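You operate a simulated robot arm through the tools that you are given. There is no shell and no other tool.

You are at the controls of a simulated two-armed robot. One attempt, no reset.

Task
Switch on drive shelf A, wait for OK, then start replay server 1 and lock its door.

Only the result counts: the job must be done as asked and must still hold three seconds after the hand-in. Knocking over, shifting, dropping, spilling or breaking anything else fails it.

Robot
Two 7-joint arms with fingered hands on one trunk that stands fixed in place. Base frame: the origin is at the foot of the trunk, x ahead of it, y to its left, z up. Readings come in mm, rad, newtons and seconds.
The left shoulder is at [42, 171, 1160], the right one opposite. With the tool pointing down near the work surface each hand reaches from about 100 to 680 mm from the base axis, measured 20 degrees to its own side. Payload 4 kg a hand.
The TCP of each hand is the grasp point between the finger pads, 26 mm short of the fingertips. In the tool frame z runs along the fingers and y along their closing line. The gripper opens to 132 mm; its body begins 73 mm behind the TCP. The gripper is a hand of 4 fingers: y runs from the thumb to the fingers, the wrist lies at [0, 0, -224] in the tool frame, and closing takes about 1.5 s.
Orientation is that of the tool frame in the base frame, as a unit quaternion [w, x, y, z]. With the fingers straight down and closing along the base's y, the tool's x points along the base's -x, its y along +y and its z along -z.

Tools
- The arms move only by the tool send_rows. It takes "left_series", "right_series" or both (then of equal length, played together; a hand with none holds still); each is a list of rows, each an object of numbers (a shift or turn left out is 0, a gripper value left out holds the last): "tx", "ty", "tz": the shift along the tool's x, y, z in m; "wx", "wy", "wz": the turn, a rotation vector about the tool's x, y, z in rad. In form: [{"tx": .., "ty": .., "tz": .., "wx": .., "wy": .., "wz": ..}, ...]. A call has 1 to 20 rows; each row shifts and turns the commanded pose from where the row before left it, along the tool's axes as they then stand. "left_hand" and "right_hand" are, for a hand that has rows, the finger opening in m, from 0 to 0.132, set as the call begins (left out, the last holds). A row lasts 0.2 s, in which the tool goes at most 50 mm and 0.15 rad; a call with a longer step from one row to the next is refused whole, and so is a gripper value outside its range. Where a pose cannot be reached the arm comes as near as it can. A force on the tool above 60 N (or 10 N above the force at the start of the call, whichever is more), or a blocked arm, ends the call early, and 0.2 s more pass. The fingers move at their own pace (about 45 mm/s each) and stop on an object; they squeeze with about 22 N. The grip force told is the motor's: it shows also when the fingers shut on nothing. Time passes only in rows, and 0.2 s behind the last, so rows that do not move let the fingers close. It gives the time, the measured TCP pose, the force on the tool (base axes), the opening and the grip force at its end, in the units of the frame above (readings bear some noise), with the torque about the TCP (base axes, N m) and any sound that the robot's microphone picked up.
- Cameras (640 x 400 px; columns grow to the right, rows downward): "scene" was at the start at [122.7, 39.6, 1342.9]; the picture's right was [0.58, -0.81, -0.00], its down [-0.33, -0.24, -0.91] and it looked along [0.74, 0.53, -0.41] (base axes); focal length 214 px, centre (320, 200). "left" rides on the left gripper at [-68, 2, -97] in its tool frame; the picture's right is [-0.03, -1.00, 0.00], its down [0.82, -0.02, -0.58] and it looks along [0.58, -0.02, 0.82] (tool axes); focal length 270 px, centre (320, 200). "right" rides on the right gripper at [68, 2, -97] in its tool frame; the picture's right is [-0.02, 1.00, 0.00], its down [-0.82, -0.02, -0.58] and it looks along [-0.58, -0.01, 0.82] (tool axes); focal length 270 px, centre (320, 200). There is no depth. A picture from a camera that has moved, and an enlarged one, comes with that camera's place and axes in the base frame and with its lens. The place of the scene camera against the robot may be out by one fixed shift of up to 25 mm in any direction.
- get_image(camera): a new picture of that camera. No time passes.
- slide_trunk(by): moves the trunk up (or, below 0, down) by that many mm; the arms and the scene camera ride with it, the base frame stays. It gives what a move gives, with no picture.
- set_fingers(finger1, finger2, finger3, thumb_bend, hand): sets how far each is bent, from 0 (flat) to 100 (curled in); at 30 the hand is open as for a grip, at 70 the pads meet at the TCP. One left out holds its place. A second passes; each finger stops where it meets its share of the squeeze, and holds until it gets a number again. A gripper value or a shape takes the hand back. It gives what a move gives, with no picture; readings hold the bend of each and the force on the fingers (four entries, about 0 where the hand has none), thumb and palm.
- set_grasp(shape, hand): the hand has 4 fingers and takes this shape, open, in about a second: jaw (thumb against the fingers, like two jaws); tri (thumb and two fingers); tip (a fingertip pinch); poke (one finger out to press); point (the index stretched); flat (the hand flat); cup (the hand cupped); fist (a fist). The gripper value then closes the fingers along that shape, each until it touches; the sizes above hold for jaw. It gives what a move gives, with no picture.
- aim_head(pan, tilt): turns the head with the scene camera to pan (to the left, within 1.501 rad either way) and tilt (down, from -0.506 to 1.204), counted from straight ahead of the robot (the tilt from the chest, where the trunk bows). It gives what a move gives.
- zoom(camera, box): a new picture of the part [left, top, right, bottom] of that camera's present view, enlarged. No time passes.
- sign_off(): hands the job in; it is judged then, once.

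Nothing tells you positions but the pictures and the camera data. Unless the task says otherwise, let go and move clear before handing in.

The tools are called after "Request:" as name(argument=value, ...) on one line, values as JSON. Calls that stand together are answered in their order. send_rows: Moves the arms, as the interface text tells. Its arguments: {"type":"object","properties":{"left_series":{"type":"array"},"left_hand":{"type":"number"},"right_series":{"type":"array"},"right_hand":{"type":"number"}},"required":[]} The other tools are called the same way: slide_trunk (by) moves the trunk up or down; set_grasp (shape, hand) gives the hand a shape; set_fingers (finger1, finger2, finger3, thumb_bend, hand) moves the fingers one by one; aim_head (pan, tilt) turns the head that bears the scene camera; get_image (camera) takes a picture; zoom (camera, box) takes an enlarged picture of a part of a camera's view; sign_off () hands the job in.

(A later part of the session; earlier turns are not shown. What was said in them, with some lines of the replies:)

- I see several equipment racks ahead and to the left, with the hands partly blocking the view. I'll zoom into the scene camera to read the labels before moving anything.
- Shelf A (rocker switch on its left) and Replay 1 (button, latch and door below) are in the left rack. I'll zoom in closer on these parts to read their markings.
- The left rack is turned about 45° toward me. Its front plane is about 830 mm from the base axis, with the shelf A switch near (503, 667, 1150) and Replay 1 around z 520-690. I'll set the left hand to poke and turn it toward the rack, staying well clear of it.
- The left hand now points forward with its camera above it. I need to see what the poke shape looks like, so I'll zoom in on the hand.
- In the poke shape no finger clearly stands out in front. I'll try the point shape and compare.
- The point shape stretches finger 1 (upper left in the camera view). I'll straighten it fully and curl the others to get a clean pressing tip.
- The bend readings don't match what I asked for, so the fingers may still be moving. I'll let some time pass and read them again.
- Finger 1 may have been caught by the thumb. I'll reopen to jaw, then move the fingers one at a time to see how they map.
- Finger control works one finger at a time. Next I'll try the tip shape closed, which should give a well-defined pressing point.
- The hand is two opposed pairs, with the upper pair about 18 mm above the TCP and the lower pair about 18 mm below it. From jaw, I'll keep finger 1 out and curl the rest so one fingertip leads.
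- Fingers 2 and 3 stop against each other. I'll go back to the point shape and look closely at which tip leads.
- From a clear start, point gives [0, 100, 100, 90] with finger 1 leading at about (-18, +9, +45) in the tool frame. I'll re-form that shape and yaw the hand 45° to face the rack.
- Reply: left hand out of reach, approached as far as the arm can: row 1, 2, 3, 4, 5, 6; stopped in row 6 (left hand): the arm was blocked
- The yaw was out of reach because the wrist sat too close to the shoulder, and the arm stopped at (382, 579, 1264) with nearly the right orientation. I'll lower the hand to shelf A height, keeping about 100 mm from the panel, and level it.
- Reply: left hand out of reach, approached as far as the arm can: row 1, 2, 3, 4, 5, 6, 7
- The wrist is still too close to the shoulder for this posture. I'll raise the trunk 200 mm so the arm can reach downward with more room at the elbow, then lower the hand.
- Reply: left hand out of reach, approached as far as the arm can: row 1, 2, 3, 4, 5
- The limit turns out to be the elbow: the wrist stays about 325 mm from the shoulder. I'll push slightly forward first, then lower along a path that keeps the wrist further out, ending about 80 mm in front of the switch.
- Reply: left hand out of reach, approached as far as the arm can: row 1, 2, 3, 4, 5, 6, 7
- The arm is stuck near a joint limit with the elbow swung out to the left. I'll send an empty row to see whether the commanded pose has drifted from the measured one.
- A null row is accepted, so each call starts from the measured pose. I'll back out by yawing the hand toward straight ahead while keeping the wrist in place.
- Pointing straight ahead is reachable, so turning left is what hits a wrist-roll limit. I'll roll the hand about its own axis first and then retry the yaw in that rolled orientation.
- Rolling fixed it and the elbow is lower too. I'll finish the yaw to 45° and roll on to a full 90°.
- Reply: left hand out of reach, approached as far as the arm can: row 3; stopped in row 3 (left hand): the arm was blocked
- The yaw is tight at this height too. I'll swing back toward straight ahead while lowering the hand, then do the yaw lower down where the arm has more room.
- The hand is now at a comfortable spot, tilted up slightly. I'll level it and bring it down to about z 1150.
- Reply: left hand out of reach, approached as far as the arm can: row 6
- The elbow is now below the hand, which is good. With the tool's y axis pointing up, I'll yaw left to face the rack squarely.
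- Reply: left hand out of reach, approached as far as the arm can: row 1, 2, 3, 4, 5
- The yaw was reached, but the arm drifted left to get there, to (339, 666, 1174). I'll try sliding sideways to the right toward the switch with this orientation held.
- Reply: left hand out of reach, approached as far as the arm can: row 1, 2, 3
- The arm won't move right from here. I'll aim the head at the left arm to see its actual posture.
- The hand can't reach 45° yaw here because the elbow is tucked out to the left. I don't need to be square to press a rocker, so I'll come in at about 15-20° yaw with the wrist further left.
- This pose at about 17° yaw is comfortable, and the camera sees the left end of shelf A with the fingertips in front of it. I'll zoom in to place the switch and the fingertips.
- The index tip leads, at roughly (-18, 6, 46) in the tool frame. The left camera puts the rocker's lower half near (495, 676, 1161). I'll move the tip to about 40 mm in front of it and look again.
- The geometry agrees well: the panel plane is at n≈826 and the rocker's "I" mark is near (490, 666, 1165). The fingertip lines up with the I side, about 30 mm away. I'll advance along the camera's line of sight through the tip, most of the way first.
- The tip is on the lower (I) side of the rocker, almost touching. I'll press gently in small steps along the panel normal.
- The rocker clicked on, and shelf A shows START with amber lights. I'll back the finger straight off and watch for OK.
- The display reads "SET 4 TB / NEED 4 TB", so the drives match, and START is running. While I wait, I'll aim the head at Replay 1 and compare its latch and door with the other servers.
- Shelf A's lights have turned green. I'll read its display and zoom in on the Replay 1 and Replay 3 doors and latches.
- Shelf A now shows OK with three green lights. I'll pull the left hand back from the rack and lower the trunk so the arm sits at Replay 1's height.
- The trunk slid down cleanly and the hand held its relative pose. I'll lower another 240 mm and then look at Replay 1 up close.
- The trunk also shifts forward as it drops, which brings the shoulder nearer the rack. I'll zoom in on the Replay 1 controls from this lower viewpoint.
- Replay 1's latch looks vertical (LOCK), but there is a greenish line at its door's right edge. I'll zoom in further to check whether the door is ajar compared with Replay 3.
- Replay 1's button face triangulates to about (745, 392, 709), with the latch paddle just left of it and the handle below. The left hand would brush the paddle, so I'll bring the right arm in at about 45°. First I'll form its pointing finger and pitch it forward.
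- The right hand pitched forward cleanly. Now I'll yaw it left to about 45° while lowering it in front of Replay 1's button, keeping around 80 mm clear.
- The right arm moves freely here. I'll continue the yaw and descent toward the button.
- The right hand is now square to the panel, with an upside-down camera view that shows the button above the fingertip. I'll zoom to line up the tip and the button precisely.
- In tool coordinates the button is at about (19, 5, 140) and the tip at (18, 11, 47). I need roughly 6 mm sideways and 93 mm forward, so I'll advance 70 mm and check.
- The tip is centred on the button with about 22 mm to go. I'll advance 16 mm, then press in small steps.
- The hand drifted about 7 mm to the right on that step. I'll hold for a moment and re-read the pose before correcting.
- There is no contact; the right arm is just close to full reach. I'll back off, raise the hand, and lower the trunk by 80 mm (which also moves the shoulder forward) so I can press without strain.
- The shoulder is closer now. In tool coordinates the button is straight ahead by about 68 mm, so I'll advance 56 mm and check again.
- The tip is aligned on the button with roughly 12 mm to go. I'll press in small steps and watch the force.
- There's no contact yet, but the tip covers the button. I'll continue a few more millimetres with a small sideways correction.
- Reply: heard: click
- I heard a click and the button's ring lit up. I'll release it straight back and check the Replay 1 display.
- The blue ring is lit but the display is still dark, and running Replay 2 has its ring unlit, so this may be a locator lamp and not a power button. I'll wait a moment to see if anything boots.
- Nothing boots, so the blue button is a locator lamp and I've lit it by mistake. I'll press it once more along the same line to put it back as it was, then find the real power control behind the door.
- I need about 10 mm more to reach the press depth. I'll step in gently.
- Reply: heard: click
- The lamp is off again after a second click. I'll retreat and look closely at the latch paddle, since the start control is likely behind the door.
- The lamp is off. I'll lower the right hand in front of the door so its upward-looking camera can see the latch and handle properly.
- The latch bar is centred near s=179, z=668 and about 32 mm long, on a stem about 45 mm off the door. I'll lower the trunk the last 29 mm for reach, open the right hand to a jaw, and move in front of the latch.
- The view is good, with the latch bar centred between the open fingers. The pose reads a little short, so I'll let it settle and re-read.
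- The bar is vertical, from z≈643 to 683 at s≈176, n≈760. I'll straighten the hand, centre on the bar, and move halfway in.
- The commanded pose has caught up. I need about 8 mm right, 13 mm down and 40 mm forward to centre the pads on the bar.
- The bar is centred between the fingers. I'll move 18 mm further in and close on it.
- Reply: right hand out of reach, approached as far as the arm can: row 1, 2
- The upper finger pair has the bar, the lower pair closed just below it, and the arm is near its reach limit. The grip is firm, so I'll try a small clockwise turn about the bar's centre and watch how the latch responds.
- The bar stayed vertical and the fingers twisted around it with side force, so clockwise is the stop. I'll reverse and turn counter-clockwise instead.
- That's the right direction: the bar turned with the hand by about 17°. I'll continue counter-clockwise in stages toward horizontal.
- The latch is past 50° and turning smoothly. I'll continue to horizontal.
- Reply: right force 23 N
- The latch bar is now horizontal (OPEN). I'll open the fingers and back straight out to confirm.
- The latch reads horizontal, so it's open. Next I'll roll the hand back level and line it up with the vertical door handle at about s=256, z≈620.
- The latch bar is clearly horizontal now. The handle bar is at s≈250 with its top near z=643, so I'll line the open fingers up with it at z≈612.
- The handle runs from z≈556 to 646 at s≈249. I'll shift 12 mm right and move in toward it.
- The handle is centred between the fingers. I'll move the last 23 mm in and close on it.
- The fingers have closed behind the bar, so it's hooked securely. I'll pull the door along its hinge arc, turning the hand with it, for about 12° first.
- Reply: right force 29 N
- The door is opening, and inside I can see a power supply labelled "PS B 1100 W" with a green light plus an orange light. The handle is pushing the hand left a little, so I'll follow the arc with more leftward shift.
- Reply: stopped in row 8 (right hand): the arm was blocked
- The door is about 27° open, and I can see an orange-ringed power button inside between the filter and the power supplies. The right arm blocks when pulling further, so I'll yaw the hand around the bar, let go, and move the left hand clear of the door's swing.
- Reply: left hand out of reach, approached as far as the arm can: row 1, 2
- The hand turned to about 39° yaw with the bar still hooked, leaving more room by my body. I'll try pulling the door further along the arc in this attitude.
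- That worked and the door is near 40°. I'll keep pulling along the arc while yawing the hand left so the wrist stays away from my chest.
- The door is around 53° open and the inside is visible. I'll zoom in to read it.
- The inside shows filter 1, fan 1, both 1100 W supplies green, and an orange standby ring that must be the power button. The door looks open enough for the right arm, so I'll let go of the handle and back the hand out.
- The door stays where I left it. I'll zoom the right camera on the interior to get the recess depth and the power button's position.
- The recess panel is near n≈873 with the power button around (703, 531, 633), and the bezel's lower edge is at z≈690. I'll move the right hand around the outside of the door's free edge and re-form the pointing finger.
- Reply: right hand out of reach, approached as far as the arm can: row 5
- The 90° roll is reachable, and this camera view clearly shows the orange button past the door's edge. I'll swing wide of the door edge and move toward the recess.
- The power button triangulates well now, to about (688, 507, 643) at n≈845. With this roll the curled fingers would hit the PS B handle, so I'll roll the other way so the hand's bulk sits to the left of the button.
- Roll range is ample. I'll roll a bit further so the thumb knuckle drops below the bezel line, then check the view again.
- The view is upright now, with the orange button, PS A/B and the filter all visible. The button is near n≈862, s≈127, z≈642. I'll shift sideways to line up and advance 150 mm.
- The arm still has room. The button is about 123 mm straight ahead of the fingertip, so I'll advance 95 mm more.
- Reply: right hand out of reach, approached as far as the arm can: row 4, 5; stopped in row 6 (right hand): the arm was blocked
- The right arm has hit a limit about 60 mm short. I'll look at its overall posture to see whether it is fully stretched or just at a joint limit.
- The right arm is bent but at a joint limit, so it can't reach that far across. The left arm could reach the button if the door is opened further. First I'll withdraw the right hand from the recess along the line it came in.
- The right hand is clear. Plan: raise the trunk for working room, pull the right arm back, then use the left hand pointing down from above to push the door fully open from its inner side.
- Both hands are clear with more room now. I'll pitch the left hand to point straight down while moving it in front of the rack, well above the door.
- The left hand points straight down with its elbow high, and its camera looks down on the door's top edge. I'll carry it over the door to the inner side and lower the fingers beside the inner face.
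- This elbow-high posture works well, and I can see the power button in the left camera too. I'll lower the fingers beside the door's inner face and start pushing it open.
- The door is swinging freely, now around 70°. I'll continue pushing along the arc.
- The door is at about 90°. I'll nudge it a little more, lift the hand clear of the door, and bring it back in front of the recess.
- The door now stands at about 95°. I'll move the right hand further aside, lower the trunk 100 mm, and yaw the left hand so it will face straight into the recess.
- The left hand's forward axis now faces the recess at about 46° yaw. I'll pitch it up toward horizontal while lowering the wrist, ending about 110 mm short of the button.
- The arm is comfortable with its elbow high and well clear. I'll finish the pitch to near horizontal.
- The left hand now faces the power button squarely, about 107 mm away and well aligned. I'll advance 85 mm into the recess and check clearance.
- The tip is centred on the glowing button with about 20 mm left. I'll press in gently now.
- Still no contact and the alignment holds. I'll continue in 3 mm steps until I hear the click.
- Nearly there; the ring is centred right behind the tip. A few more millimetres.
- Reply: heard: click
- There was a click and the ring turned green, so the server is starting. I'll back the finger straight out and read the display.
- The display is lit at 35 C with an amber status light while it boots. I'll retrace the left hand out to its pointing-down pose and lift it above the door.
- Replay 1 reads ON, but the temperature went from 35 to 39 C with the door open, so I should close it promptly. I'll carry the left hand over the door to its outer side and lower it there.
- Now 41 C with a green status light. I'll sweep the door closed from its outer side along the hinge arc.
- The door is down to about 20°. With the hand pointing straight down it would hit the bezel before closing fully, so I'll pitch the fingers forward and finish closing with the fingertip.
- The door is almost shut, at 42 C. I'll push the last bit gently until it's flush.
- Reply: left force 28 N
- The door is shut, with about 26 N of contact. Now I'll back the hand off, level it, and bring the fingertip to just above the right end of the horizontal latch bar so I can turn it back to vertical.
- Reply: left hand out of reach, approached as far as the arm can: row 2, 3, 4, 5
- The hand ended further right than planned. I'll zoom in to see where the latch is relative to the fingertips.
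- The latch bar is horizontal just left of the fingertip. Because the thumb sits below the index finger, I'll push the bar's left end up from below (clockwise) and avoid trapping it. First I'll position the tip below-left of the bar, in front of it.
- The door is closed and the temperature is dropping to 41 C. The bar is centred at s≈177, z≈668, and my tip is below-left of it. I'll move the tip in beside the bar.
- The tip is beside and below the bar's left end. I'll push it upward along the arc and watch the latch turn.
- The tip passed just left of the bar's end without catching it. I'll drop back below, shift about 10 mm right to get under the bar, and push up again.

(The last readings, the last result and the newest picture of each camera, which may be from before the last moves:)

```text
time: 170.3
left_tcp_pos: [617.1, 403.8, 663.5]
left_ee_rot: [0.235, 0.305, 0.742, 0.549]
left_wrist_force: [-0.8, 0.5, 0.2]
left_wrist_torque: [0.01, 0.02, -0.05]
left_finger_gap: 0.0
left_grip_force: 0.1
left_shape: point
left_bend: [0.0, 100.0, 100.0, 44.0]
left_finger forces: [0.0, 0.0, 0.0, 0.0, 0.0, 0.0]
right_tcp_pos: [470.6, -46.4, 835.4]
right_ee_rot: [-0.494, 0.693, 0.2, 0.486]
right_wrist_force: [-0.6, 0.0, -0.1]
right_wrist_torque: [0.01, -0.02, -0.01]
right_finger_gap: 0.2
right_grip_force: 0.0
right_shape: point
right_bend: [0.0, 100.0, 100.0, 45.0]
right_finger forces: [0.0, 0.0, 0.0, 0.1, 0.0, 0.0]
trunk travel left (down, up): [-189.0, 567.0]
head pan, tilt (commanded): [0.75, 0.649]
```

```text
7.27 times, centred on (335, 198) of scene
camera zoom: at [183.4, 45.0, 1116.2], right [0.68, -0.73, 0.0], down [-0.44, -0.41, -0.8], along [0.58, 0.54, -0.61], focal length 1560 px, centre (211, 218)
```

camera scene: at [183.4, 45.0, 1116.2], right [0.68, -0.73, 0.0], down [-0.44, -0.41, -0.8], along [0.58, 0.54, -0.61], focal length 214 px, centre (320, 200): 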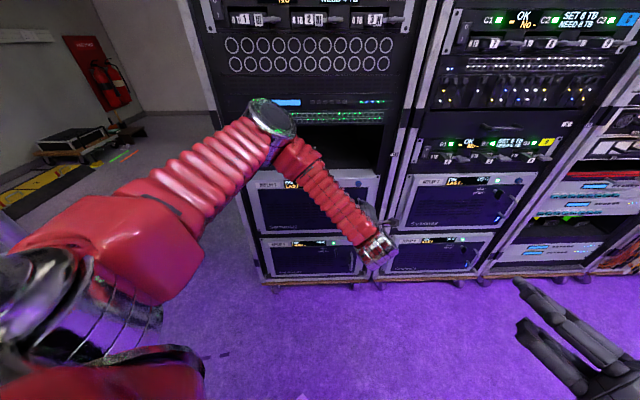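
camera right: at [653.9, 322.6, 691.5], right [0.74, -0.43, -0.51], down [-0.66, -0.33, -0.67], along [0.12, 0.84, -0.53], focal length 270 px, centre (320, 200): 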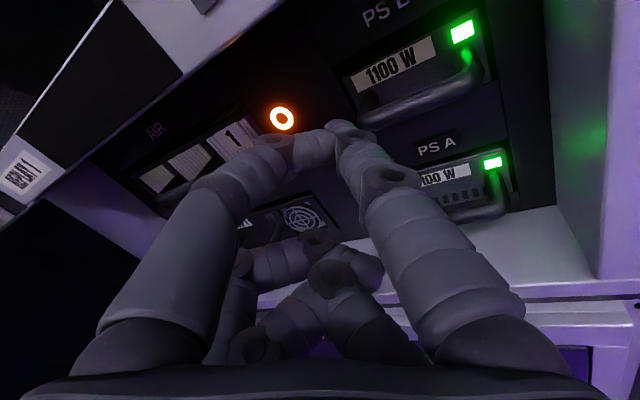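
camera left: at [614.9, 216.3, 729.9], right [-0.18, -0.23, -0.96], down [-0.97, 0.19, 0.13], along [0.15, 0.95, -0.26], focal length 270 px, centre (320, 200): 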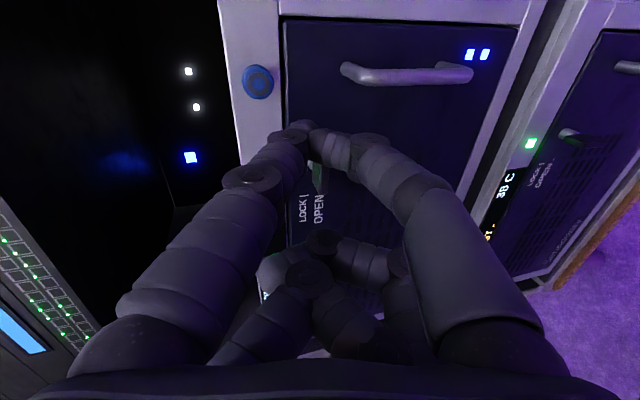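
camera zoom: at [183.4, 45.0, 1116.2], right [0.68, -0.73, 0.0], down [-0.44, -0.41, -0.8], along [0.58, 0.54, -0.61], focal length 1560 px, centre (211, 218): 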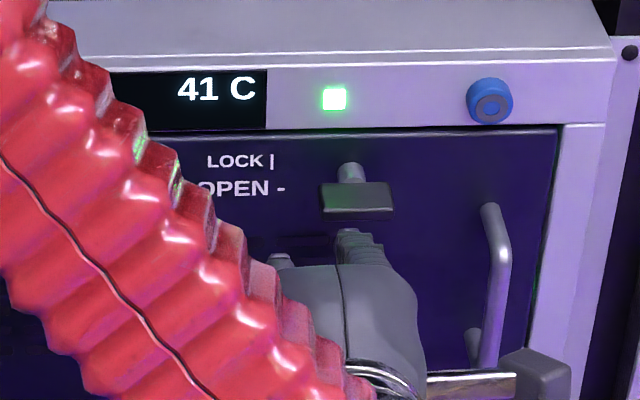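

The tip is under the bar now but not touching yet. I'll push up a few more millimetres.

Request:
send_rows(left_series=[{"ty": 0.0038, "tz": -0.0012}, {"ty": 0.0038, "tz": -0.0012}])

Request:
zoom(camera="left", box=[200, 40, 440, 200])

Request:
zoom(camera="scene", box=[300, 170, 370, 225])

```text
time: 170.9
left_tcp_pos: [616.6, 405.1, 670.2]
left_ee_rot: [0.234, 0.303, 0.743, 0.549]
left_wrist_force: [-0.4, -1.1, -0.3]
left_wrist_torque: [0.02, 0.03, 0.0]
left_finger_gap: 0.0
left_grip_force: 0.1
left_shape: point
left_bend: [0.0, 100.0, 100.0, 44.0]
left_finger forces: [0.0, 0.0, 0.1, 0.0, 0.0, 0.0]
right_tcp_pos: [470.4, -46.7, 834.6]
right_ee_rot: [-0.494, 0.693, 0.2, 0.485]
right_wrist_force: [0.1, 0.3, 0.3]
right_wrist_torque: [-0.03, 0.01, -0.01]
right_finger_gap: 0.0
right_grip_force: 0.1
right_shape: point
right_bend: [0.0, 100.0, 100.0, 45.0]
right_finger forces: [0.1, 0.0, 0.0, 0.0, 0.0, 0.0]
trunk travel left (down, up): [-189.0, 567.0]
head pan, tilt (commanded): [0.75, 0.649]
```

```text
2.50 times, centred on (320, 120) of left
camera zoom: at [598.2, 291.0, 700.2], right [-0.18, -0.23, -0.96], down [-0.97, 0.19, 0.13], along [0.15, 0.95, -0.26], focal length 676 px, centre (320, 400)
```

zoom: 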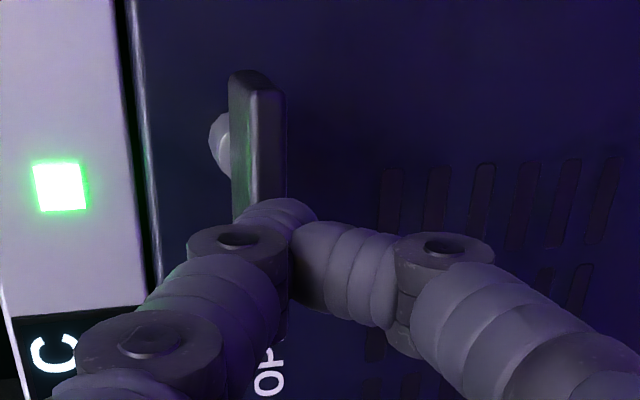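

```text
7.27 times, centred on (335, 198) of scene
camera zoom: at [183.4, 45.0, 1116.2], right [0.68, -0.73, 0.0], down [-0.44, -0.41, -0.8], along [0.58, 0.54, -0.61], focal length 1560 px, centre (211, 218)
```

zoom: 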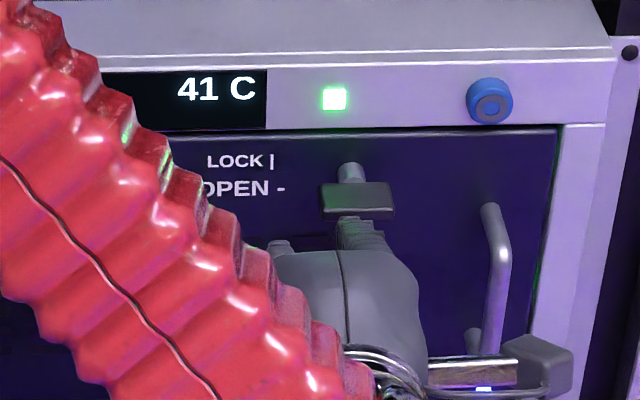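

The tip is in front of the bar, so it isn't deep enough; the bar's front must be around n≈772. I'll drop down, go 20 mm deeper, and push up again.

Request:
send_rows(left_series=[{"ty": -0.0096, "tz": 0.0029}, {"tx": 0.003, "ty": -0.0106, "tz": 0.0032}, {"tx": 0.003, "ty": 0.0029, "tz": 0.0096}, {"ty": 0.0029, "tz": 0.0096}, {}])

Request:
zoom(camera="left", box=[200, 40, 440, 200])

Request:
zoom(camera="scene", box=[300, 170, 370, 225])

```text
time: 172.1
left_tcp_pos: [626.1, 422.3, 649.4]
left_ee_rot: [0.234, 0.304, 0.742, 0.549]
left_wrist_force: [0.9, 0.1, 0.1]
left_wrist_torque: [-0.01, 0.01, -0.01]
left_finger_gap: 0.0
left_grip_force: 0.0
left_shape: point
left_bend: [0.0, 100.0, 100.0, 44.0]
left_finger forces: [0.0, 0.0, 0.0, 0.0, 0.1, 0.0]
right_tcp_pos: [470.6, -47.1, 834.4]
right_ee_rot: [-0.493, 0.694, 0.199, 0.486]
right_wrist_force: [0.4, -0.1, -0.3]
right_wrist_torque: [-0.03, 0.01, 0.01]
right_finger_gap: 0.1
right_grip_force: 0.0
right_shape: point
right_bend: [0.0, 100.0, 100.0, 45.0]
right_finger forces: [0.1, 0.0, 0.0, 0.0, 0.1, 0.1]
trunk travel left (down, up): [-189.0, 567.0]
head pan, tilt (commanded): [0.75, 0.649]
```

```text
2.50 times, centred on (320, 120) of left
camera zoom: at [608.9, 309.2, 679.2], right [-0.18, -0.23, -0.96], down [-0.97, 0.19, 0.13], along [0.15, 0.95, -0.26], focal length 676 px, centre (320, 400)
```

zoom: 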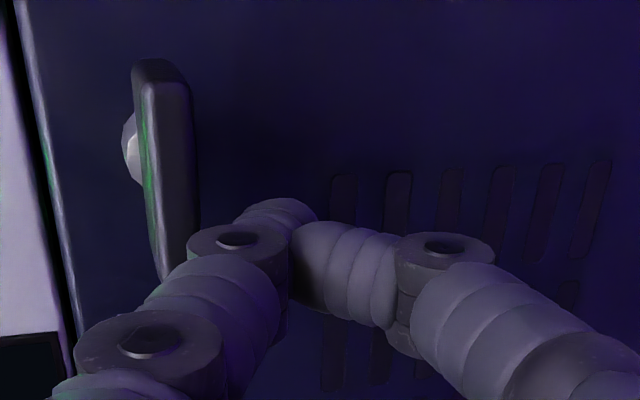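

```text
7.27 times, centred on (335, 198) of scene
camera zoom: at [183.5, 45.0, 1116.2], right [0.68, -0.73, 0.0], down [-0.44, -0.41, -0.8], along [0.58, 0.54, -0.61], focal length 1560 px, centre (211, 218)
```

zoom: 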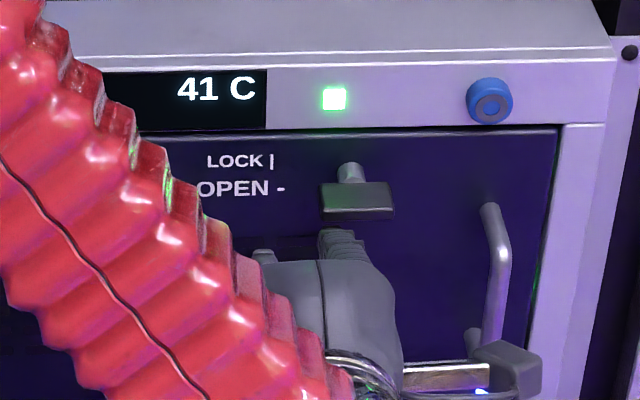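

Now the tip is deep enough and about 8 mm below the bar, well inside its left end. I'll push up and follow the arc in small steps.

Request:
send_rows(left_series=[{"ty": 0.0086, "tz": -0.0026}, {"tx": 0.001, "ty": 0.0034, "tz": -0.001}, {"tx": 0.002, "ty": 0.0038, "tz": -0.0012}])

Request:
zoom(camera="left", box=[200, 40, 440, 200])

Request:
zoom(camera="scene", box=[300, 170, 370, 225])

```text
time: 172.9
left_tcp_pos: [624.7, 425.1, 665.6]
left_ee_rot: [0.235, 0.305, 0.742, 0.549]
left_wrist_force: [-2.2, 0.0, -1.3]
left_wrist_torque: [0.01, 0.0, 0.01]
left_finger_gap: 0.2
left_grip_force: 0.0
left_shape: point
left_bend: [0.0, 100.0, 100.0, 44.0]
left_finger forces: [0.1, 0.0, 0.0, 0.0, 0.0, 0.1]
right_tcp_pos: [469.9, -46.6, 835.4]
right_ee_rot: [-0.494, 0.693, 0.199, 0.485]
right_wrist_force: [-0.3, -0.5, -0.1]
right_wrist_torque: [0.0, -0.02, 0.02]
right_finger_gap: 0.1
right_grip_force: 0.1
right_shape: point
right_bend: [0.0, 100.0, 100.0, 45.0]
right_finger forces: [0.0, 0.0, 0.0, 0.0, 0.1, 0.1]
trunk travel left (down, up): [-189.0, 567.0]
head pan, tilt (commanded): [0.75, 0.649]
```

```text
2.50 times, centred on (320, 120) of left
camera zoom: at [606.6, 312.2, 695.7], right [-0.18, -0.23, -0.96], down [-0.97, 0.19, 0.13], along [0.15, 0.95, -0.26], focal length 676 px, centre (320, 400)
```

zoom: 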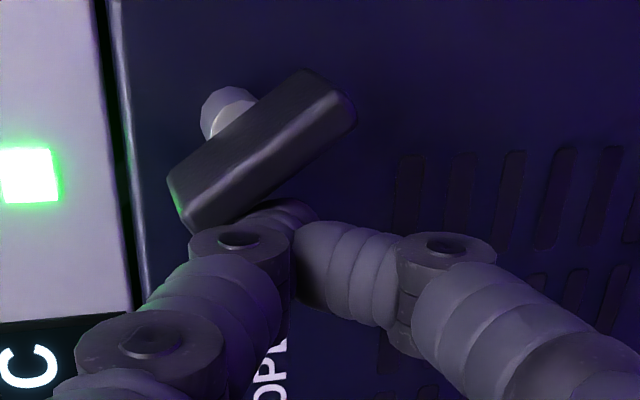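

```text
7.27 times, centred on (335, 198) of scene
camera zoom: at [183.4, 45.1, 1116.2], right [0.68, -0.73, 0.0], down [-0.44, -0.41, -0.8], along [0.58, 0.54, -0.61], focal length 1560 px, centre (211, 218)
```

zoom: 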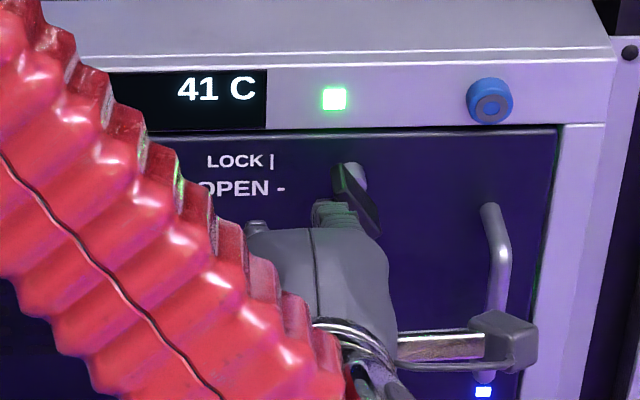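

The latch is turning clockwise, about halfway. I'll follow it around to vertical.

Request:
send_rows(left_series=[{"tx": 0.002, "ty": 0.0048, "tz": -0.0014}, {"ty": 0.0048, "tz": -0.0014}, {"tx": -0.001, "ty": 0.0048, "tz": -0.0014}, {"tx": -0.003, "ty": 0.0038, "tz": -0.0012}])

Request:
zoom(camera="left", box=[200, 40, 440, 200])

Request:
zoom(camera="scene", box=[300, 170, 370, 225])

```text
time: 173.9
left_tcp_pos: [625.9, 422.0, 685.5]
left_ee_rot: [0.235, 0.305, 0.742, 0.549]
left_wrist_force: [-0.7, 0.8, -0.9]
left_wrist_torque: [-0.01, 0.04, 0.04]
left_finger_gap: 0.0
left_grip_force: 0.1
left_shape: point
left_bend: [0.0, 100.0, 100.0, 44.0]
left_finger forces: [0.0, 0.1, 0.0, 0.1, 0.0, 0.0]
right_tcp_pos: [470.9, -47.0, 834.4]
right_ee_rot: [-0.493, 0.694, 0.199, 0.486]
right_wrist_force: [-0.3, -0.1, 0.3]
right_wrist_torque: [-0.01, -0.02, 0.04]
right_finger_gap: 0.0
right_grip_force: 0.1
right_shape: point
right_bend: [0.0, 100.0, 100.0, 45.0]
right_finger forces: [0.1, 0.1, 0.0, 0.0, 0.1, 0.0]
trunk travel left (down, up): [-189.0, 567.0]
head pan, tilt (commanded): [0.75, 0.649]
```

```text
2.50 times, centred on (320, 120) of left
camera zoom: at [607.4, 310.4, 715.2], right [-0.18, -0.23, -0.96], down [-0.97, 0.19, 0.13], along [0.15, 0.96, -0.26], focal length 676 px, centre (320, 400)
```

zoom: 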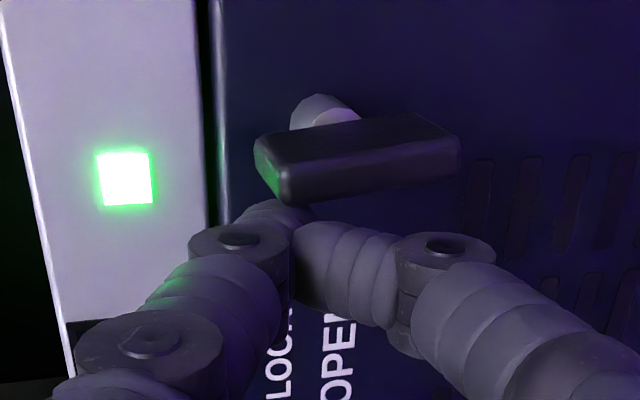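

```text
7.27 times, centred on (335, 198) of scene
camera zoom: at [183.5, 45.1, 1116.2], right [0.68, -0.73, 0.0], down [-0.44, -0.41, -0.8], along [0.58, 0.54, -0.61], focal length 1560 px, centre (211, 218)
```

zoom: 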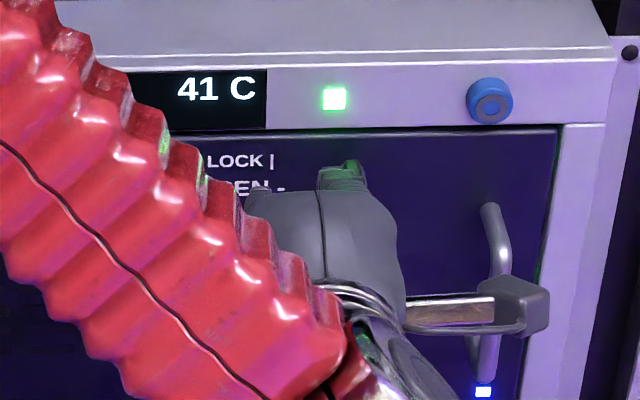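

The bar looks essentially vertical. I'll press it a few more millimetres to the right to make sure it is against its stop.

Request:
send_rows(left_series=[{"tx": -0.003}, {"tx": -0.003}])

Request:
zoom(camera="left", box=[200, 40, 440, 200])

```text
time: 174.5
left_tcp_pos: [629.1, 420.9, 685.2]
left_ee_rot: [0.234, 0.303, 0.743, 0.549]
left_wrist_force: [-10.3, 7.7, 0.1]
left_wrist_torque: [-0.01, -0.04, 0.27]
left_finger_gap: 0.3
left_grip_force: 0.1
left_shape: point
left_bend: [0.0, 100.0, 100.0, 44.0]
left_finger forces: [0.0, 0.1, 0.0, 0.0, 0.0, 0.0]
right_tcp_pos: [470.3, -45.9, 835.6]
right_ee_rot: [-0.494, 0.693, 0.2, 0.485]
right_wrist_force: [1.0, 0.2, 0.6]
right_wrist_torque: [-0.04, 0.02, 0.01]
right_finger_gap: 0.1
right_grip_force: 0.1
right_shape: point
right_bend: [0.0, 100.0, 100.0, 45.0]
right_finger forces: [0.1, 0.0, 0.0, 0.0, 0.1, 0.1]
trunk travel left (down, up): [-189.0, 567.0]
head pan, tilt (commanded): [0.75, 0.649]
```

```text
2.50 times, centred on (320, 120) of left
camera zoom: at [610.9, 307.9, 714.9], right [-0.18, -0.23, -0.96], down [-0.97, 0.18, 0.14], along [0.14, 0.96, -0.26], focal length 676 px, centre (320, 400)
```

zoom: 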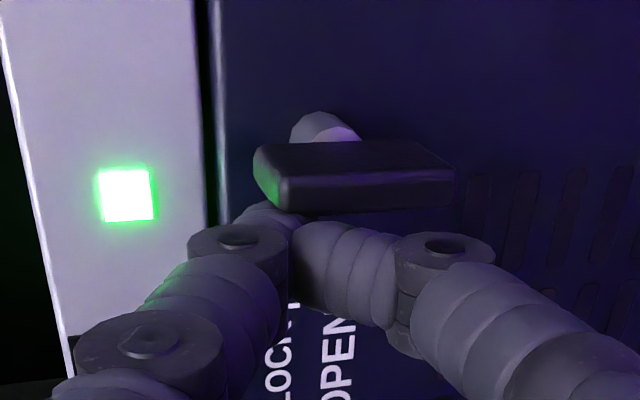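

It's firmly against the stop at 13 N. I'll ease off sideways and back out to confirm the latch stays vertical.

Request:
send_rows(left_series=[{"tx": 0.006}, {"ty": -0.0058, "tz": -0.0192}, {"ty": -0.0087, "tz": -0.0287}, {"ty": -0.0087, "tz": -0.0287}, {"tx": 0.03}, {"tx": 0.03}, {}])

Request:
zoom(camera="scene", box=[240, 150, 400, 270])

Request:
zoom(camera="scene", box=[300, 170, 370, 225])

Request:
get_image(camera="left")

```text
time: 176.1
left_tcp_pos: [534.1, 400.0, 685.1]
left_ee_rot: [0.233, 0.302, 0.744, 0.548]
left_wrist_force: [0.4, -0.2, -0.6]
left_wrist_torque: [-0.01, 0.0, 0.01]
left_finger_gap: 0.0
left_grip_force: 0.0
left_shape: point
left_bend: [0.0, 100.0, 100.0, 44.0]
left_finger forces: [0.0, 0.0, 0.0, 0.0, 0.1, 0.0]
left hand out of reach, approached as far as the arm can: row 6
right_tcp_pos: [470.6, -45.8, 835.2]
right_ee_rot: [-0.494, 0.693, 0.2, 0.486]
right_wrist_force: [-0.2, -0.3, -0.5]
right_wrist_torque: [0.01, -0.01, 0.01]
right_finger_gap: 0.2
right_grip_force: 0.0
right_shape: point
right_bend: [0.0, 100.0, 100.0, 45.0]
right_finger forces: [0.0, 0.0, 0.1, 0.0, 0.0, 0.1]
trunk travel left (down, up): [-189.0, 567.0]
head pan, tilt (commanded): [0.75, 0.649]
```

```text
3.33 times, centred on (320, 210) of scene
camera zoom: at [183.4, 45.0, 1116.2], right [0.68, -0.73, 0.0], down [-0.44, -0.41, -0.8], along [0.58, 0.54, -0.61], focal length 715 px, centre (320, 167)
```

zoom: 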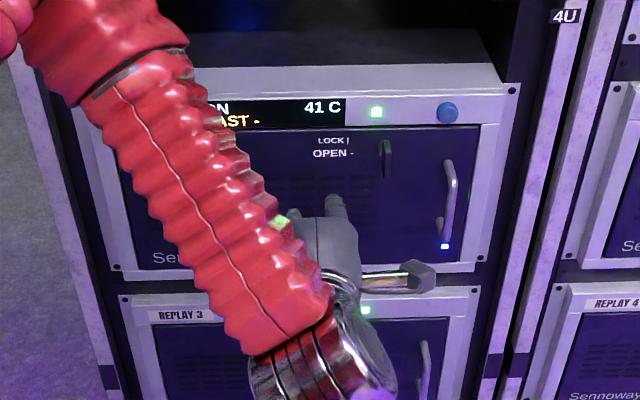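

```text
7.27 times, centred on (335, 198) of scene
camera zoom: at [183.4, 45.0, 1116.2], right [0.68, -0.73, 0.0], down [-0.44, -0.41, -0.8], along [0.58, 0.54, -0.61], focal length 1560 px, centre (211, 218)
```

zoom: 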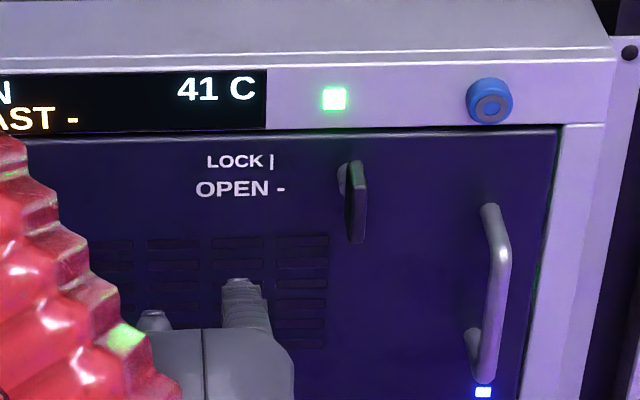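

```text
taken
camera left: at [515.5, 286.2, 715.0], right [-0.18, -0.23, -0.96], down [-0.97, 0.18, 0.14], along [0.14, 0.96, -0.26], focal length 270 px, centre (320, 200)
```

left: 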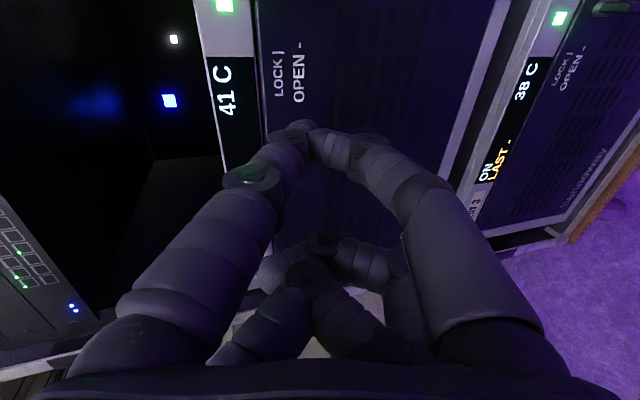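

Replay 1 reads ON at 41 C with a green light, and the latch is vertical. I'll move the left arm out of the view and check closely that the door is flush and the latch is properly at LOCK.

Request:
send_rows(left_series=[{"tx": 0.005, "ty": -0.0109, "tz": -0.0137, "wx": 0.1}, {"tx": 0.01, "ty": 0.02, "tz": -0.02, "wx": 0.1}, {"tx": 0.02, "ty": 0.03, "tz": -0.015, "wx": 0.1}, {"tx": 0.02, "ty": 0.03, "tz": -0.015, "wx": 0.1}, {"tx": 0.02, "ty": 0.03, "tz": -0.02, "wx": 0.1}, {"tx": 0.02, "ty": 0.025, "tz": -0.025, "wx": 0.1}, {"tx": 0.03, "ty": 0.02, "tz": -0.025, "wx": 0.1}, {}])

Request:
get_image(camera="scene")

Request:
zoom(camera="scene", box=[240, 150, 400, 270])

Request:
zoom(camera="scene", box=[320, 165, 385, 230])

```text
time: 177.9
left_tcp_pos: [428.2, 475.7, 874.4]
left_ee_rot: [0.116, 0.366, 0.886, 0.26]
left_wrist_force: [0.9, 0.3, -0.4]
left_wrist_torque: [-0.02, 0.05, 0.02]
left_finger_gap: 0.0
left_grip_force: 0.1
left_shape: point
left_bend: [0.0, 100.0, 100.0, 44.0]
left_finger forces: [0.1, 0.0, 0.1, 0.0, 0.0, 0.0]
right_tcp_pos: [470.7, -45.7, 834.4]
right_ee_rot: [-0.494, 0.693, 0.201, 0.485]
right_wrist_force: [1.3, 1.0, -0.6]
right_wrist_torque: [-0.04, 0.0, 0.01]
right_finger_gap: 0.0
right_grip_force: 0.1
right_shape: point
right_bend: [0.0, 100.0, 100.0, 45.0]
right_finger forces: [0.1, 0.0, 0.0, 0.0, 0.0, 0.0]
trunk travel left (down, up): [-189.0, 567.0]
head pan, tilt (commanded): [0.75, 0.649]
```

```text
taken
camera scene: at [183.6, 45.5, 1116.1], right [0.68, -0.73, 0.0], down [-0.44, -0.41, -0.8], along [0.58, 0.54, -0.61], focal length 214 px, centre (320, 200)
```

scene: 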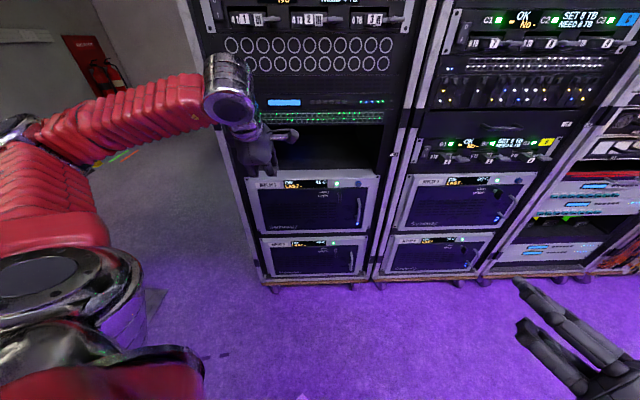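

```text
3.33 times, centred on (320, 210) of scene
camera zoom: at [183.6, 45.5, 1116.1], right [0.68, -0.73, 0.0], down [-0.44, -0.41, -0.8], along [0.58, 0.54, -0.61], focal length 715 px, centre (320, 167)
```

zoom: 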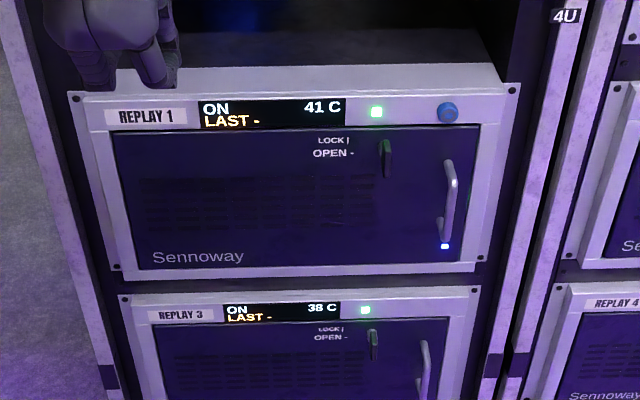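

```text
6.15 times, centred on (352, 198) of scene
camera zoom: at [183.6, 45.5, 1116.1], right [0.68, -0.73, 0.0], down [-0.44, -0.41, -0.8], along [0.58, 0.54, -0.61], focal length 1320 px, centre (120, 215)
```

zoom: 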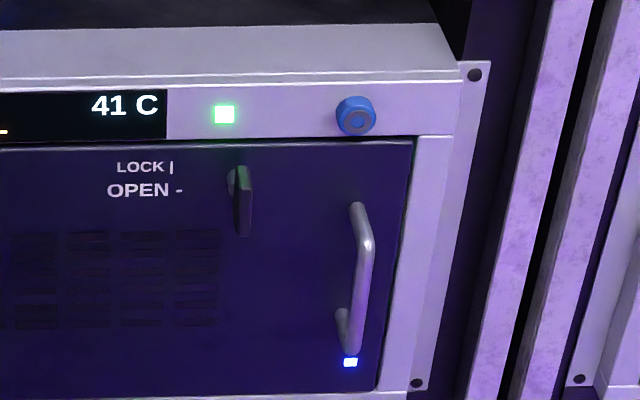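

Replay 1 matches Replay 3: door flush, latch vertical at LOCK, ON, and the locator lamp off. I'll look up once to confirm shelf A still reads OK, and move both hands well clear.

Request:
aim_head(pan=0.75, tilt=0.35)

Request:
send_rows(left_series=[{"ty": 0.01, "tz": -0.03}, {"ty": 0.01, "tz": -0.03}, {"ty": 0.01, "tz": -0.02}, {}, {}, {}, {}, {}])

Request:
get_image(camera="scene")

Request:
zoom(camera="scene", box=[200, 60, 420, 200])

Request:
zoom(camera="scene", box=[230, 220, 420, 340])

```text
time: 178.7
left_tcp_pos: [427.8, 475.3, 875.0]
left_ee_rot: [0.116, 0.367, 0.885, 0.261]
left_wrist_force: [0.1, -0.3, -0.5]
left_wrist_torque: [0.01, -0.02, -0.03]
left_finger_gap: 0.0
left_grip_force: 0.0
left_shape: point
left_bend: [0.0, 100.0, 100.0, 44.0]
left_finger forces: [0.0, 0.0, 0.0, 0.0, 0.0, 0.0]
right_tcp_pos: [469.5, -46.6, 835.2]
right_ee_rot: [-0.494, 0.693, 0.199, 0.485]
right_wrist_force: [-0.7, -0.3, 0.3]
right_wrist_torque: [-0.01, -0.03, 0.0]
right_finger_gap: 0.0
right_grip_force: 0.1
right_shape: point
right_bend: [0.0, 100.0, 100.0, 45.0]
right_finger forces: [0.1, 0.0, 0.1, 0.0, 0.0, 0.0]
trunk travel left (down, up): [-189.0, 567.0]
head pan, tilt (commanded): [0.75, 0.351]
```

```text
time: 180.5
left_tcp_pos: [415.9, 462.9, 946.7]
left_ee_rot: [0.117, 0.369, 0.884, 0.26]
left_wrist_force: [0.2, 0.1, -0.3]
left_wrist_torque: [-0.01, 0.0, 0.02]
left_finger_gap: 0.3
left_grip_force: 0.1
left_shape: point
left_bend: [0.0, 100.0, 100.0, 44.0]
left_finger forces: [0.0, 0.1, 0.0, 0.0, 0.1, 0.0]
left hand out of reach, approached as far as the arm can: row 3
right_tcp_pos: [470.8, -46.6, 835.7]
right_ee_rot: [-0.493, 0.693, 0.2, 0.486]
right_wrist_force: [0.3, -0.5, 0.2]
right_wrist_torque: [-0.03, 0.03, 0.01]
right_finger_gap: 0.0
right_grip_force: 0.1
right_shape: point
right_bend: [0.0, 100.0, 100.0, 45.0]
right_finger forces: [0.0, 0.0, 0.0, 0.1, 0.1, 0.0]
trunk travel left (down, up): [-189.0, 567.0]
head pan, tilt (commanded): [0.75, 0.351]
```

```text
taken
camera scene: at [187.9, 49.3, 1143.3], right [0.68, -0.73, 0.0], down [-0.25, -0.23, -0.94], along [0.69, 0.64, -0.34], focal length 214 px, centre (320, 200)
```

scene: 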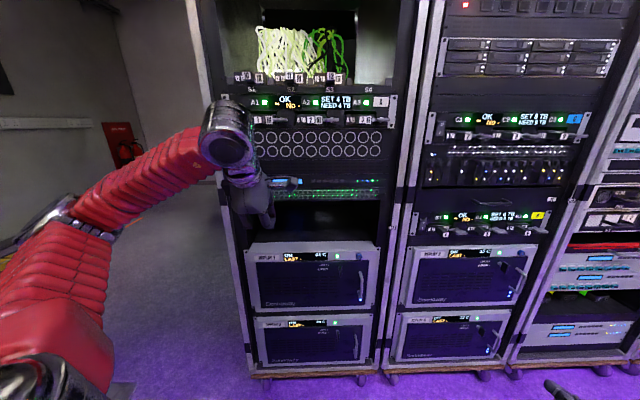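

```text
2.86 times, centred on (310, 130) of scene
camera zoom: at [187.9, 49.3, 1143.3], right [0.68, -0.73, 0.0], down [-0.25, -0.23, -0.94], along [0.69, 0.64, -0.34], focal length 613 px, centre (349, 400)
```

zoom: 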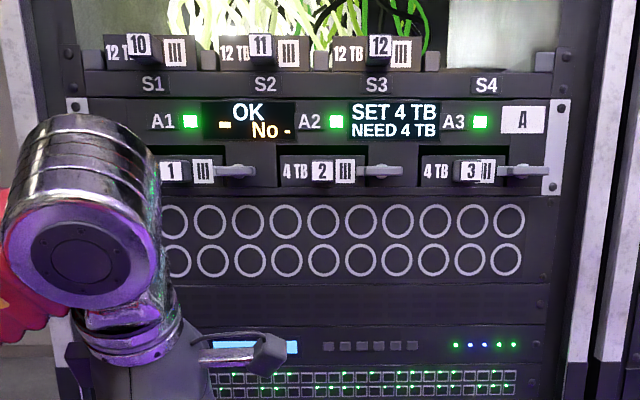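

```text
3.33 times, centred on (325, 280) of scene
camera zoom: at [187.9, 49.3, 1143.3], right [0.68, -0.73, 0.0], down [-0.25, -0.23, -0.94], along [0.69, 0.64, -0.34], focal length 715 px, centre (303, -67)
```

zoom: 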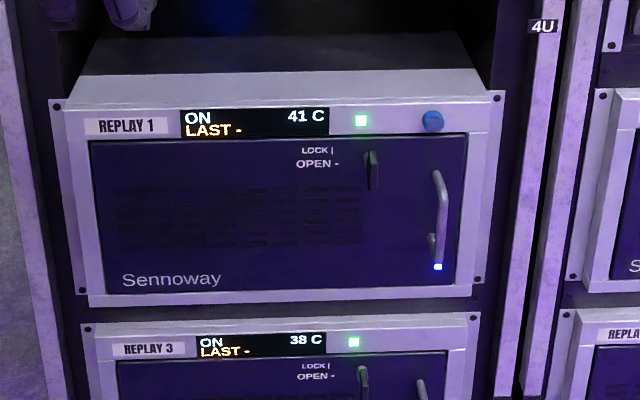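

Shelf A reads OK and Replay 1 is steady at 41 C. One last close look at the door's right edge and latch before I hand in.

Request:
zoom(camera="scene", box=[325, 245, 385, 315])

Request:
zoom(camera="scene", box=[320, 315, 380, 375])

Request:
zoom(camera="scene", box=[240, 240, 300, 315])

```text
5.71 times, centred on (355, 280) of scene
camera zoom: at [187.9, 49.3, 1143.3], right [0.68, -0.73, 0.0], down [-0.25, -0.23, -0.94], along [0.69, 0.64, -0.34], focal length 1226 px, centre (120, -257)
```

zoom: 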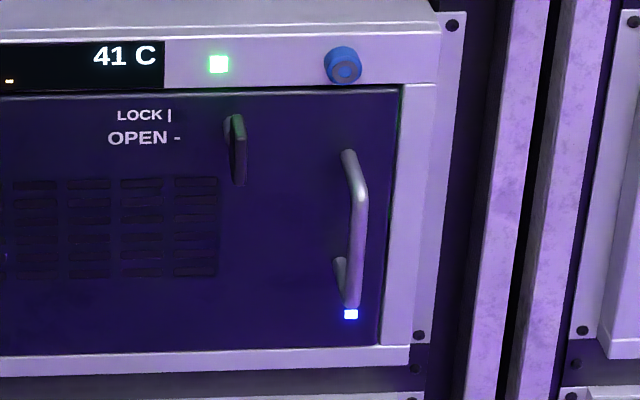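

```text
6.67 times, centred on (350, 345) of scene
camera zoom: at [187.9, 49.3, 1143.3], right [0.68, -0.73, 0.0], down [-0.25, -0.23, -0.94], along [0.69, 0.64, -0.34], focal length 1430 px, centre (120, -767)
```

zoom: 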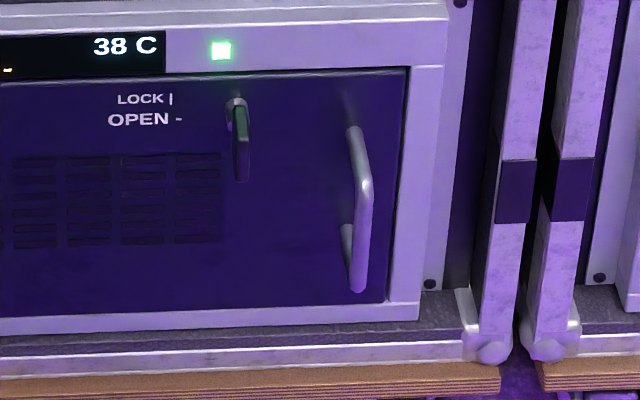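

```text
5.33 times, centred on (270, 278) of scene
camera zoom: at [187.9, 49.3, 1143.3], right [0.68, -0.73, 0.0], down [-0.25, -0.23, -0.94], along [0.69, 0.64, -0.34], focal length 1144 px, centre (587, -213)
```

zoom: 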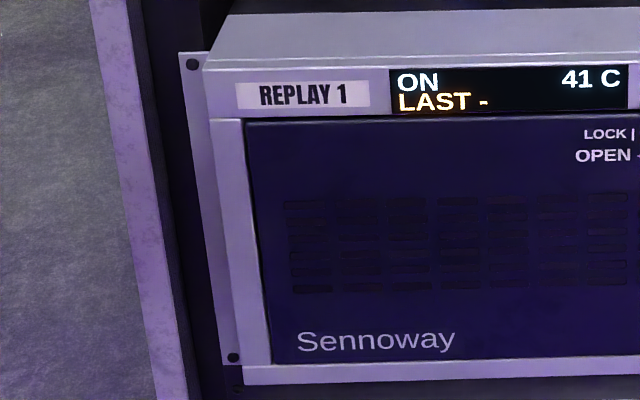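

Everything checks out by eye: shelf A is on and shows OK, and Replay 1 is ON at a steady 41 C. Its door is flush with the latch vertical at LOCK, the locator lamp is off, and both hands are clear. I'm handing in the job now.

Request:
sign_off()

```text
The job is handed in.
```

Drive shelf A is on and showed OK before I started replay server 1. The server now reads ON at a steady 41 C with a green status light. Its door is closed, and the latch is turned to LOCK and was firm against its stop. I checked the lock by eye and by feel at the latch, but did not tug the door.

- **Locator lamp:** I first pressed the blue button on Replay 1's front, taking it for the power button. It turned out to be a locator lamp, and a second press turned it off again. The real power button was behind the door.
- **Temperature:** it rose to 42 C while the door was open and settled at 41 C once it was closed.

I saw nothing else moved or knocked, and both hands were clear when I handed in.
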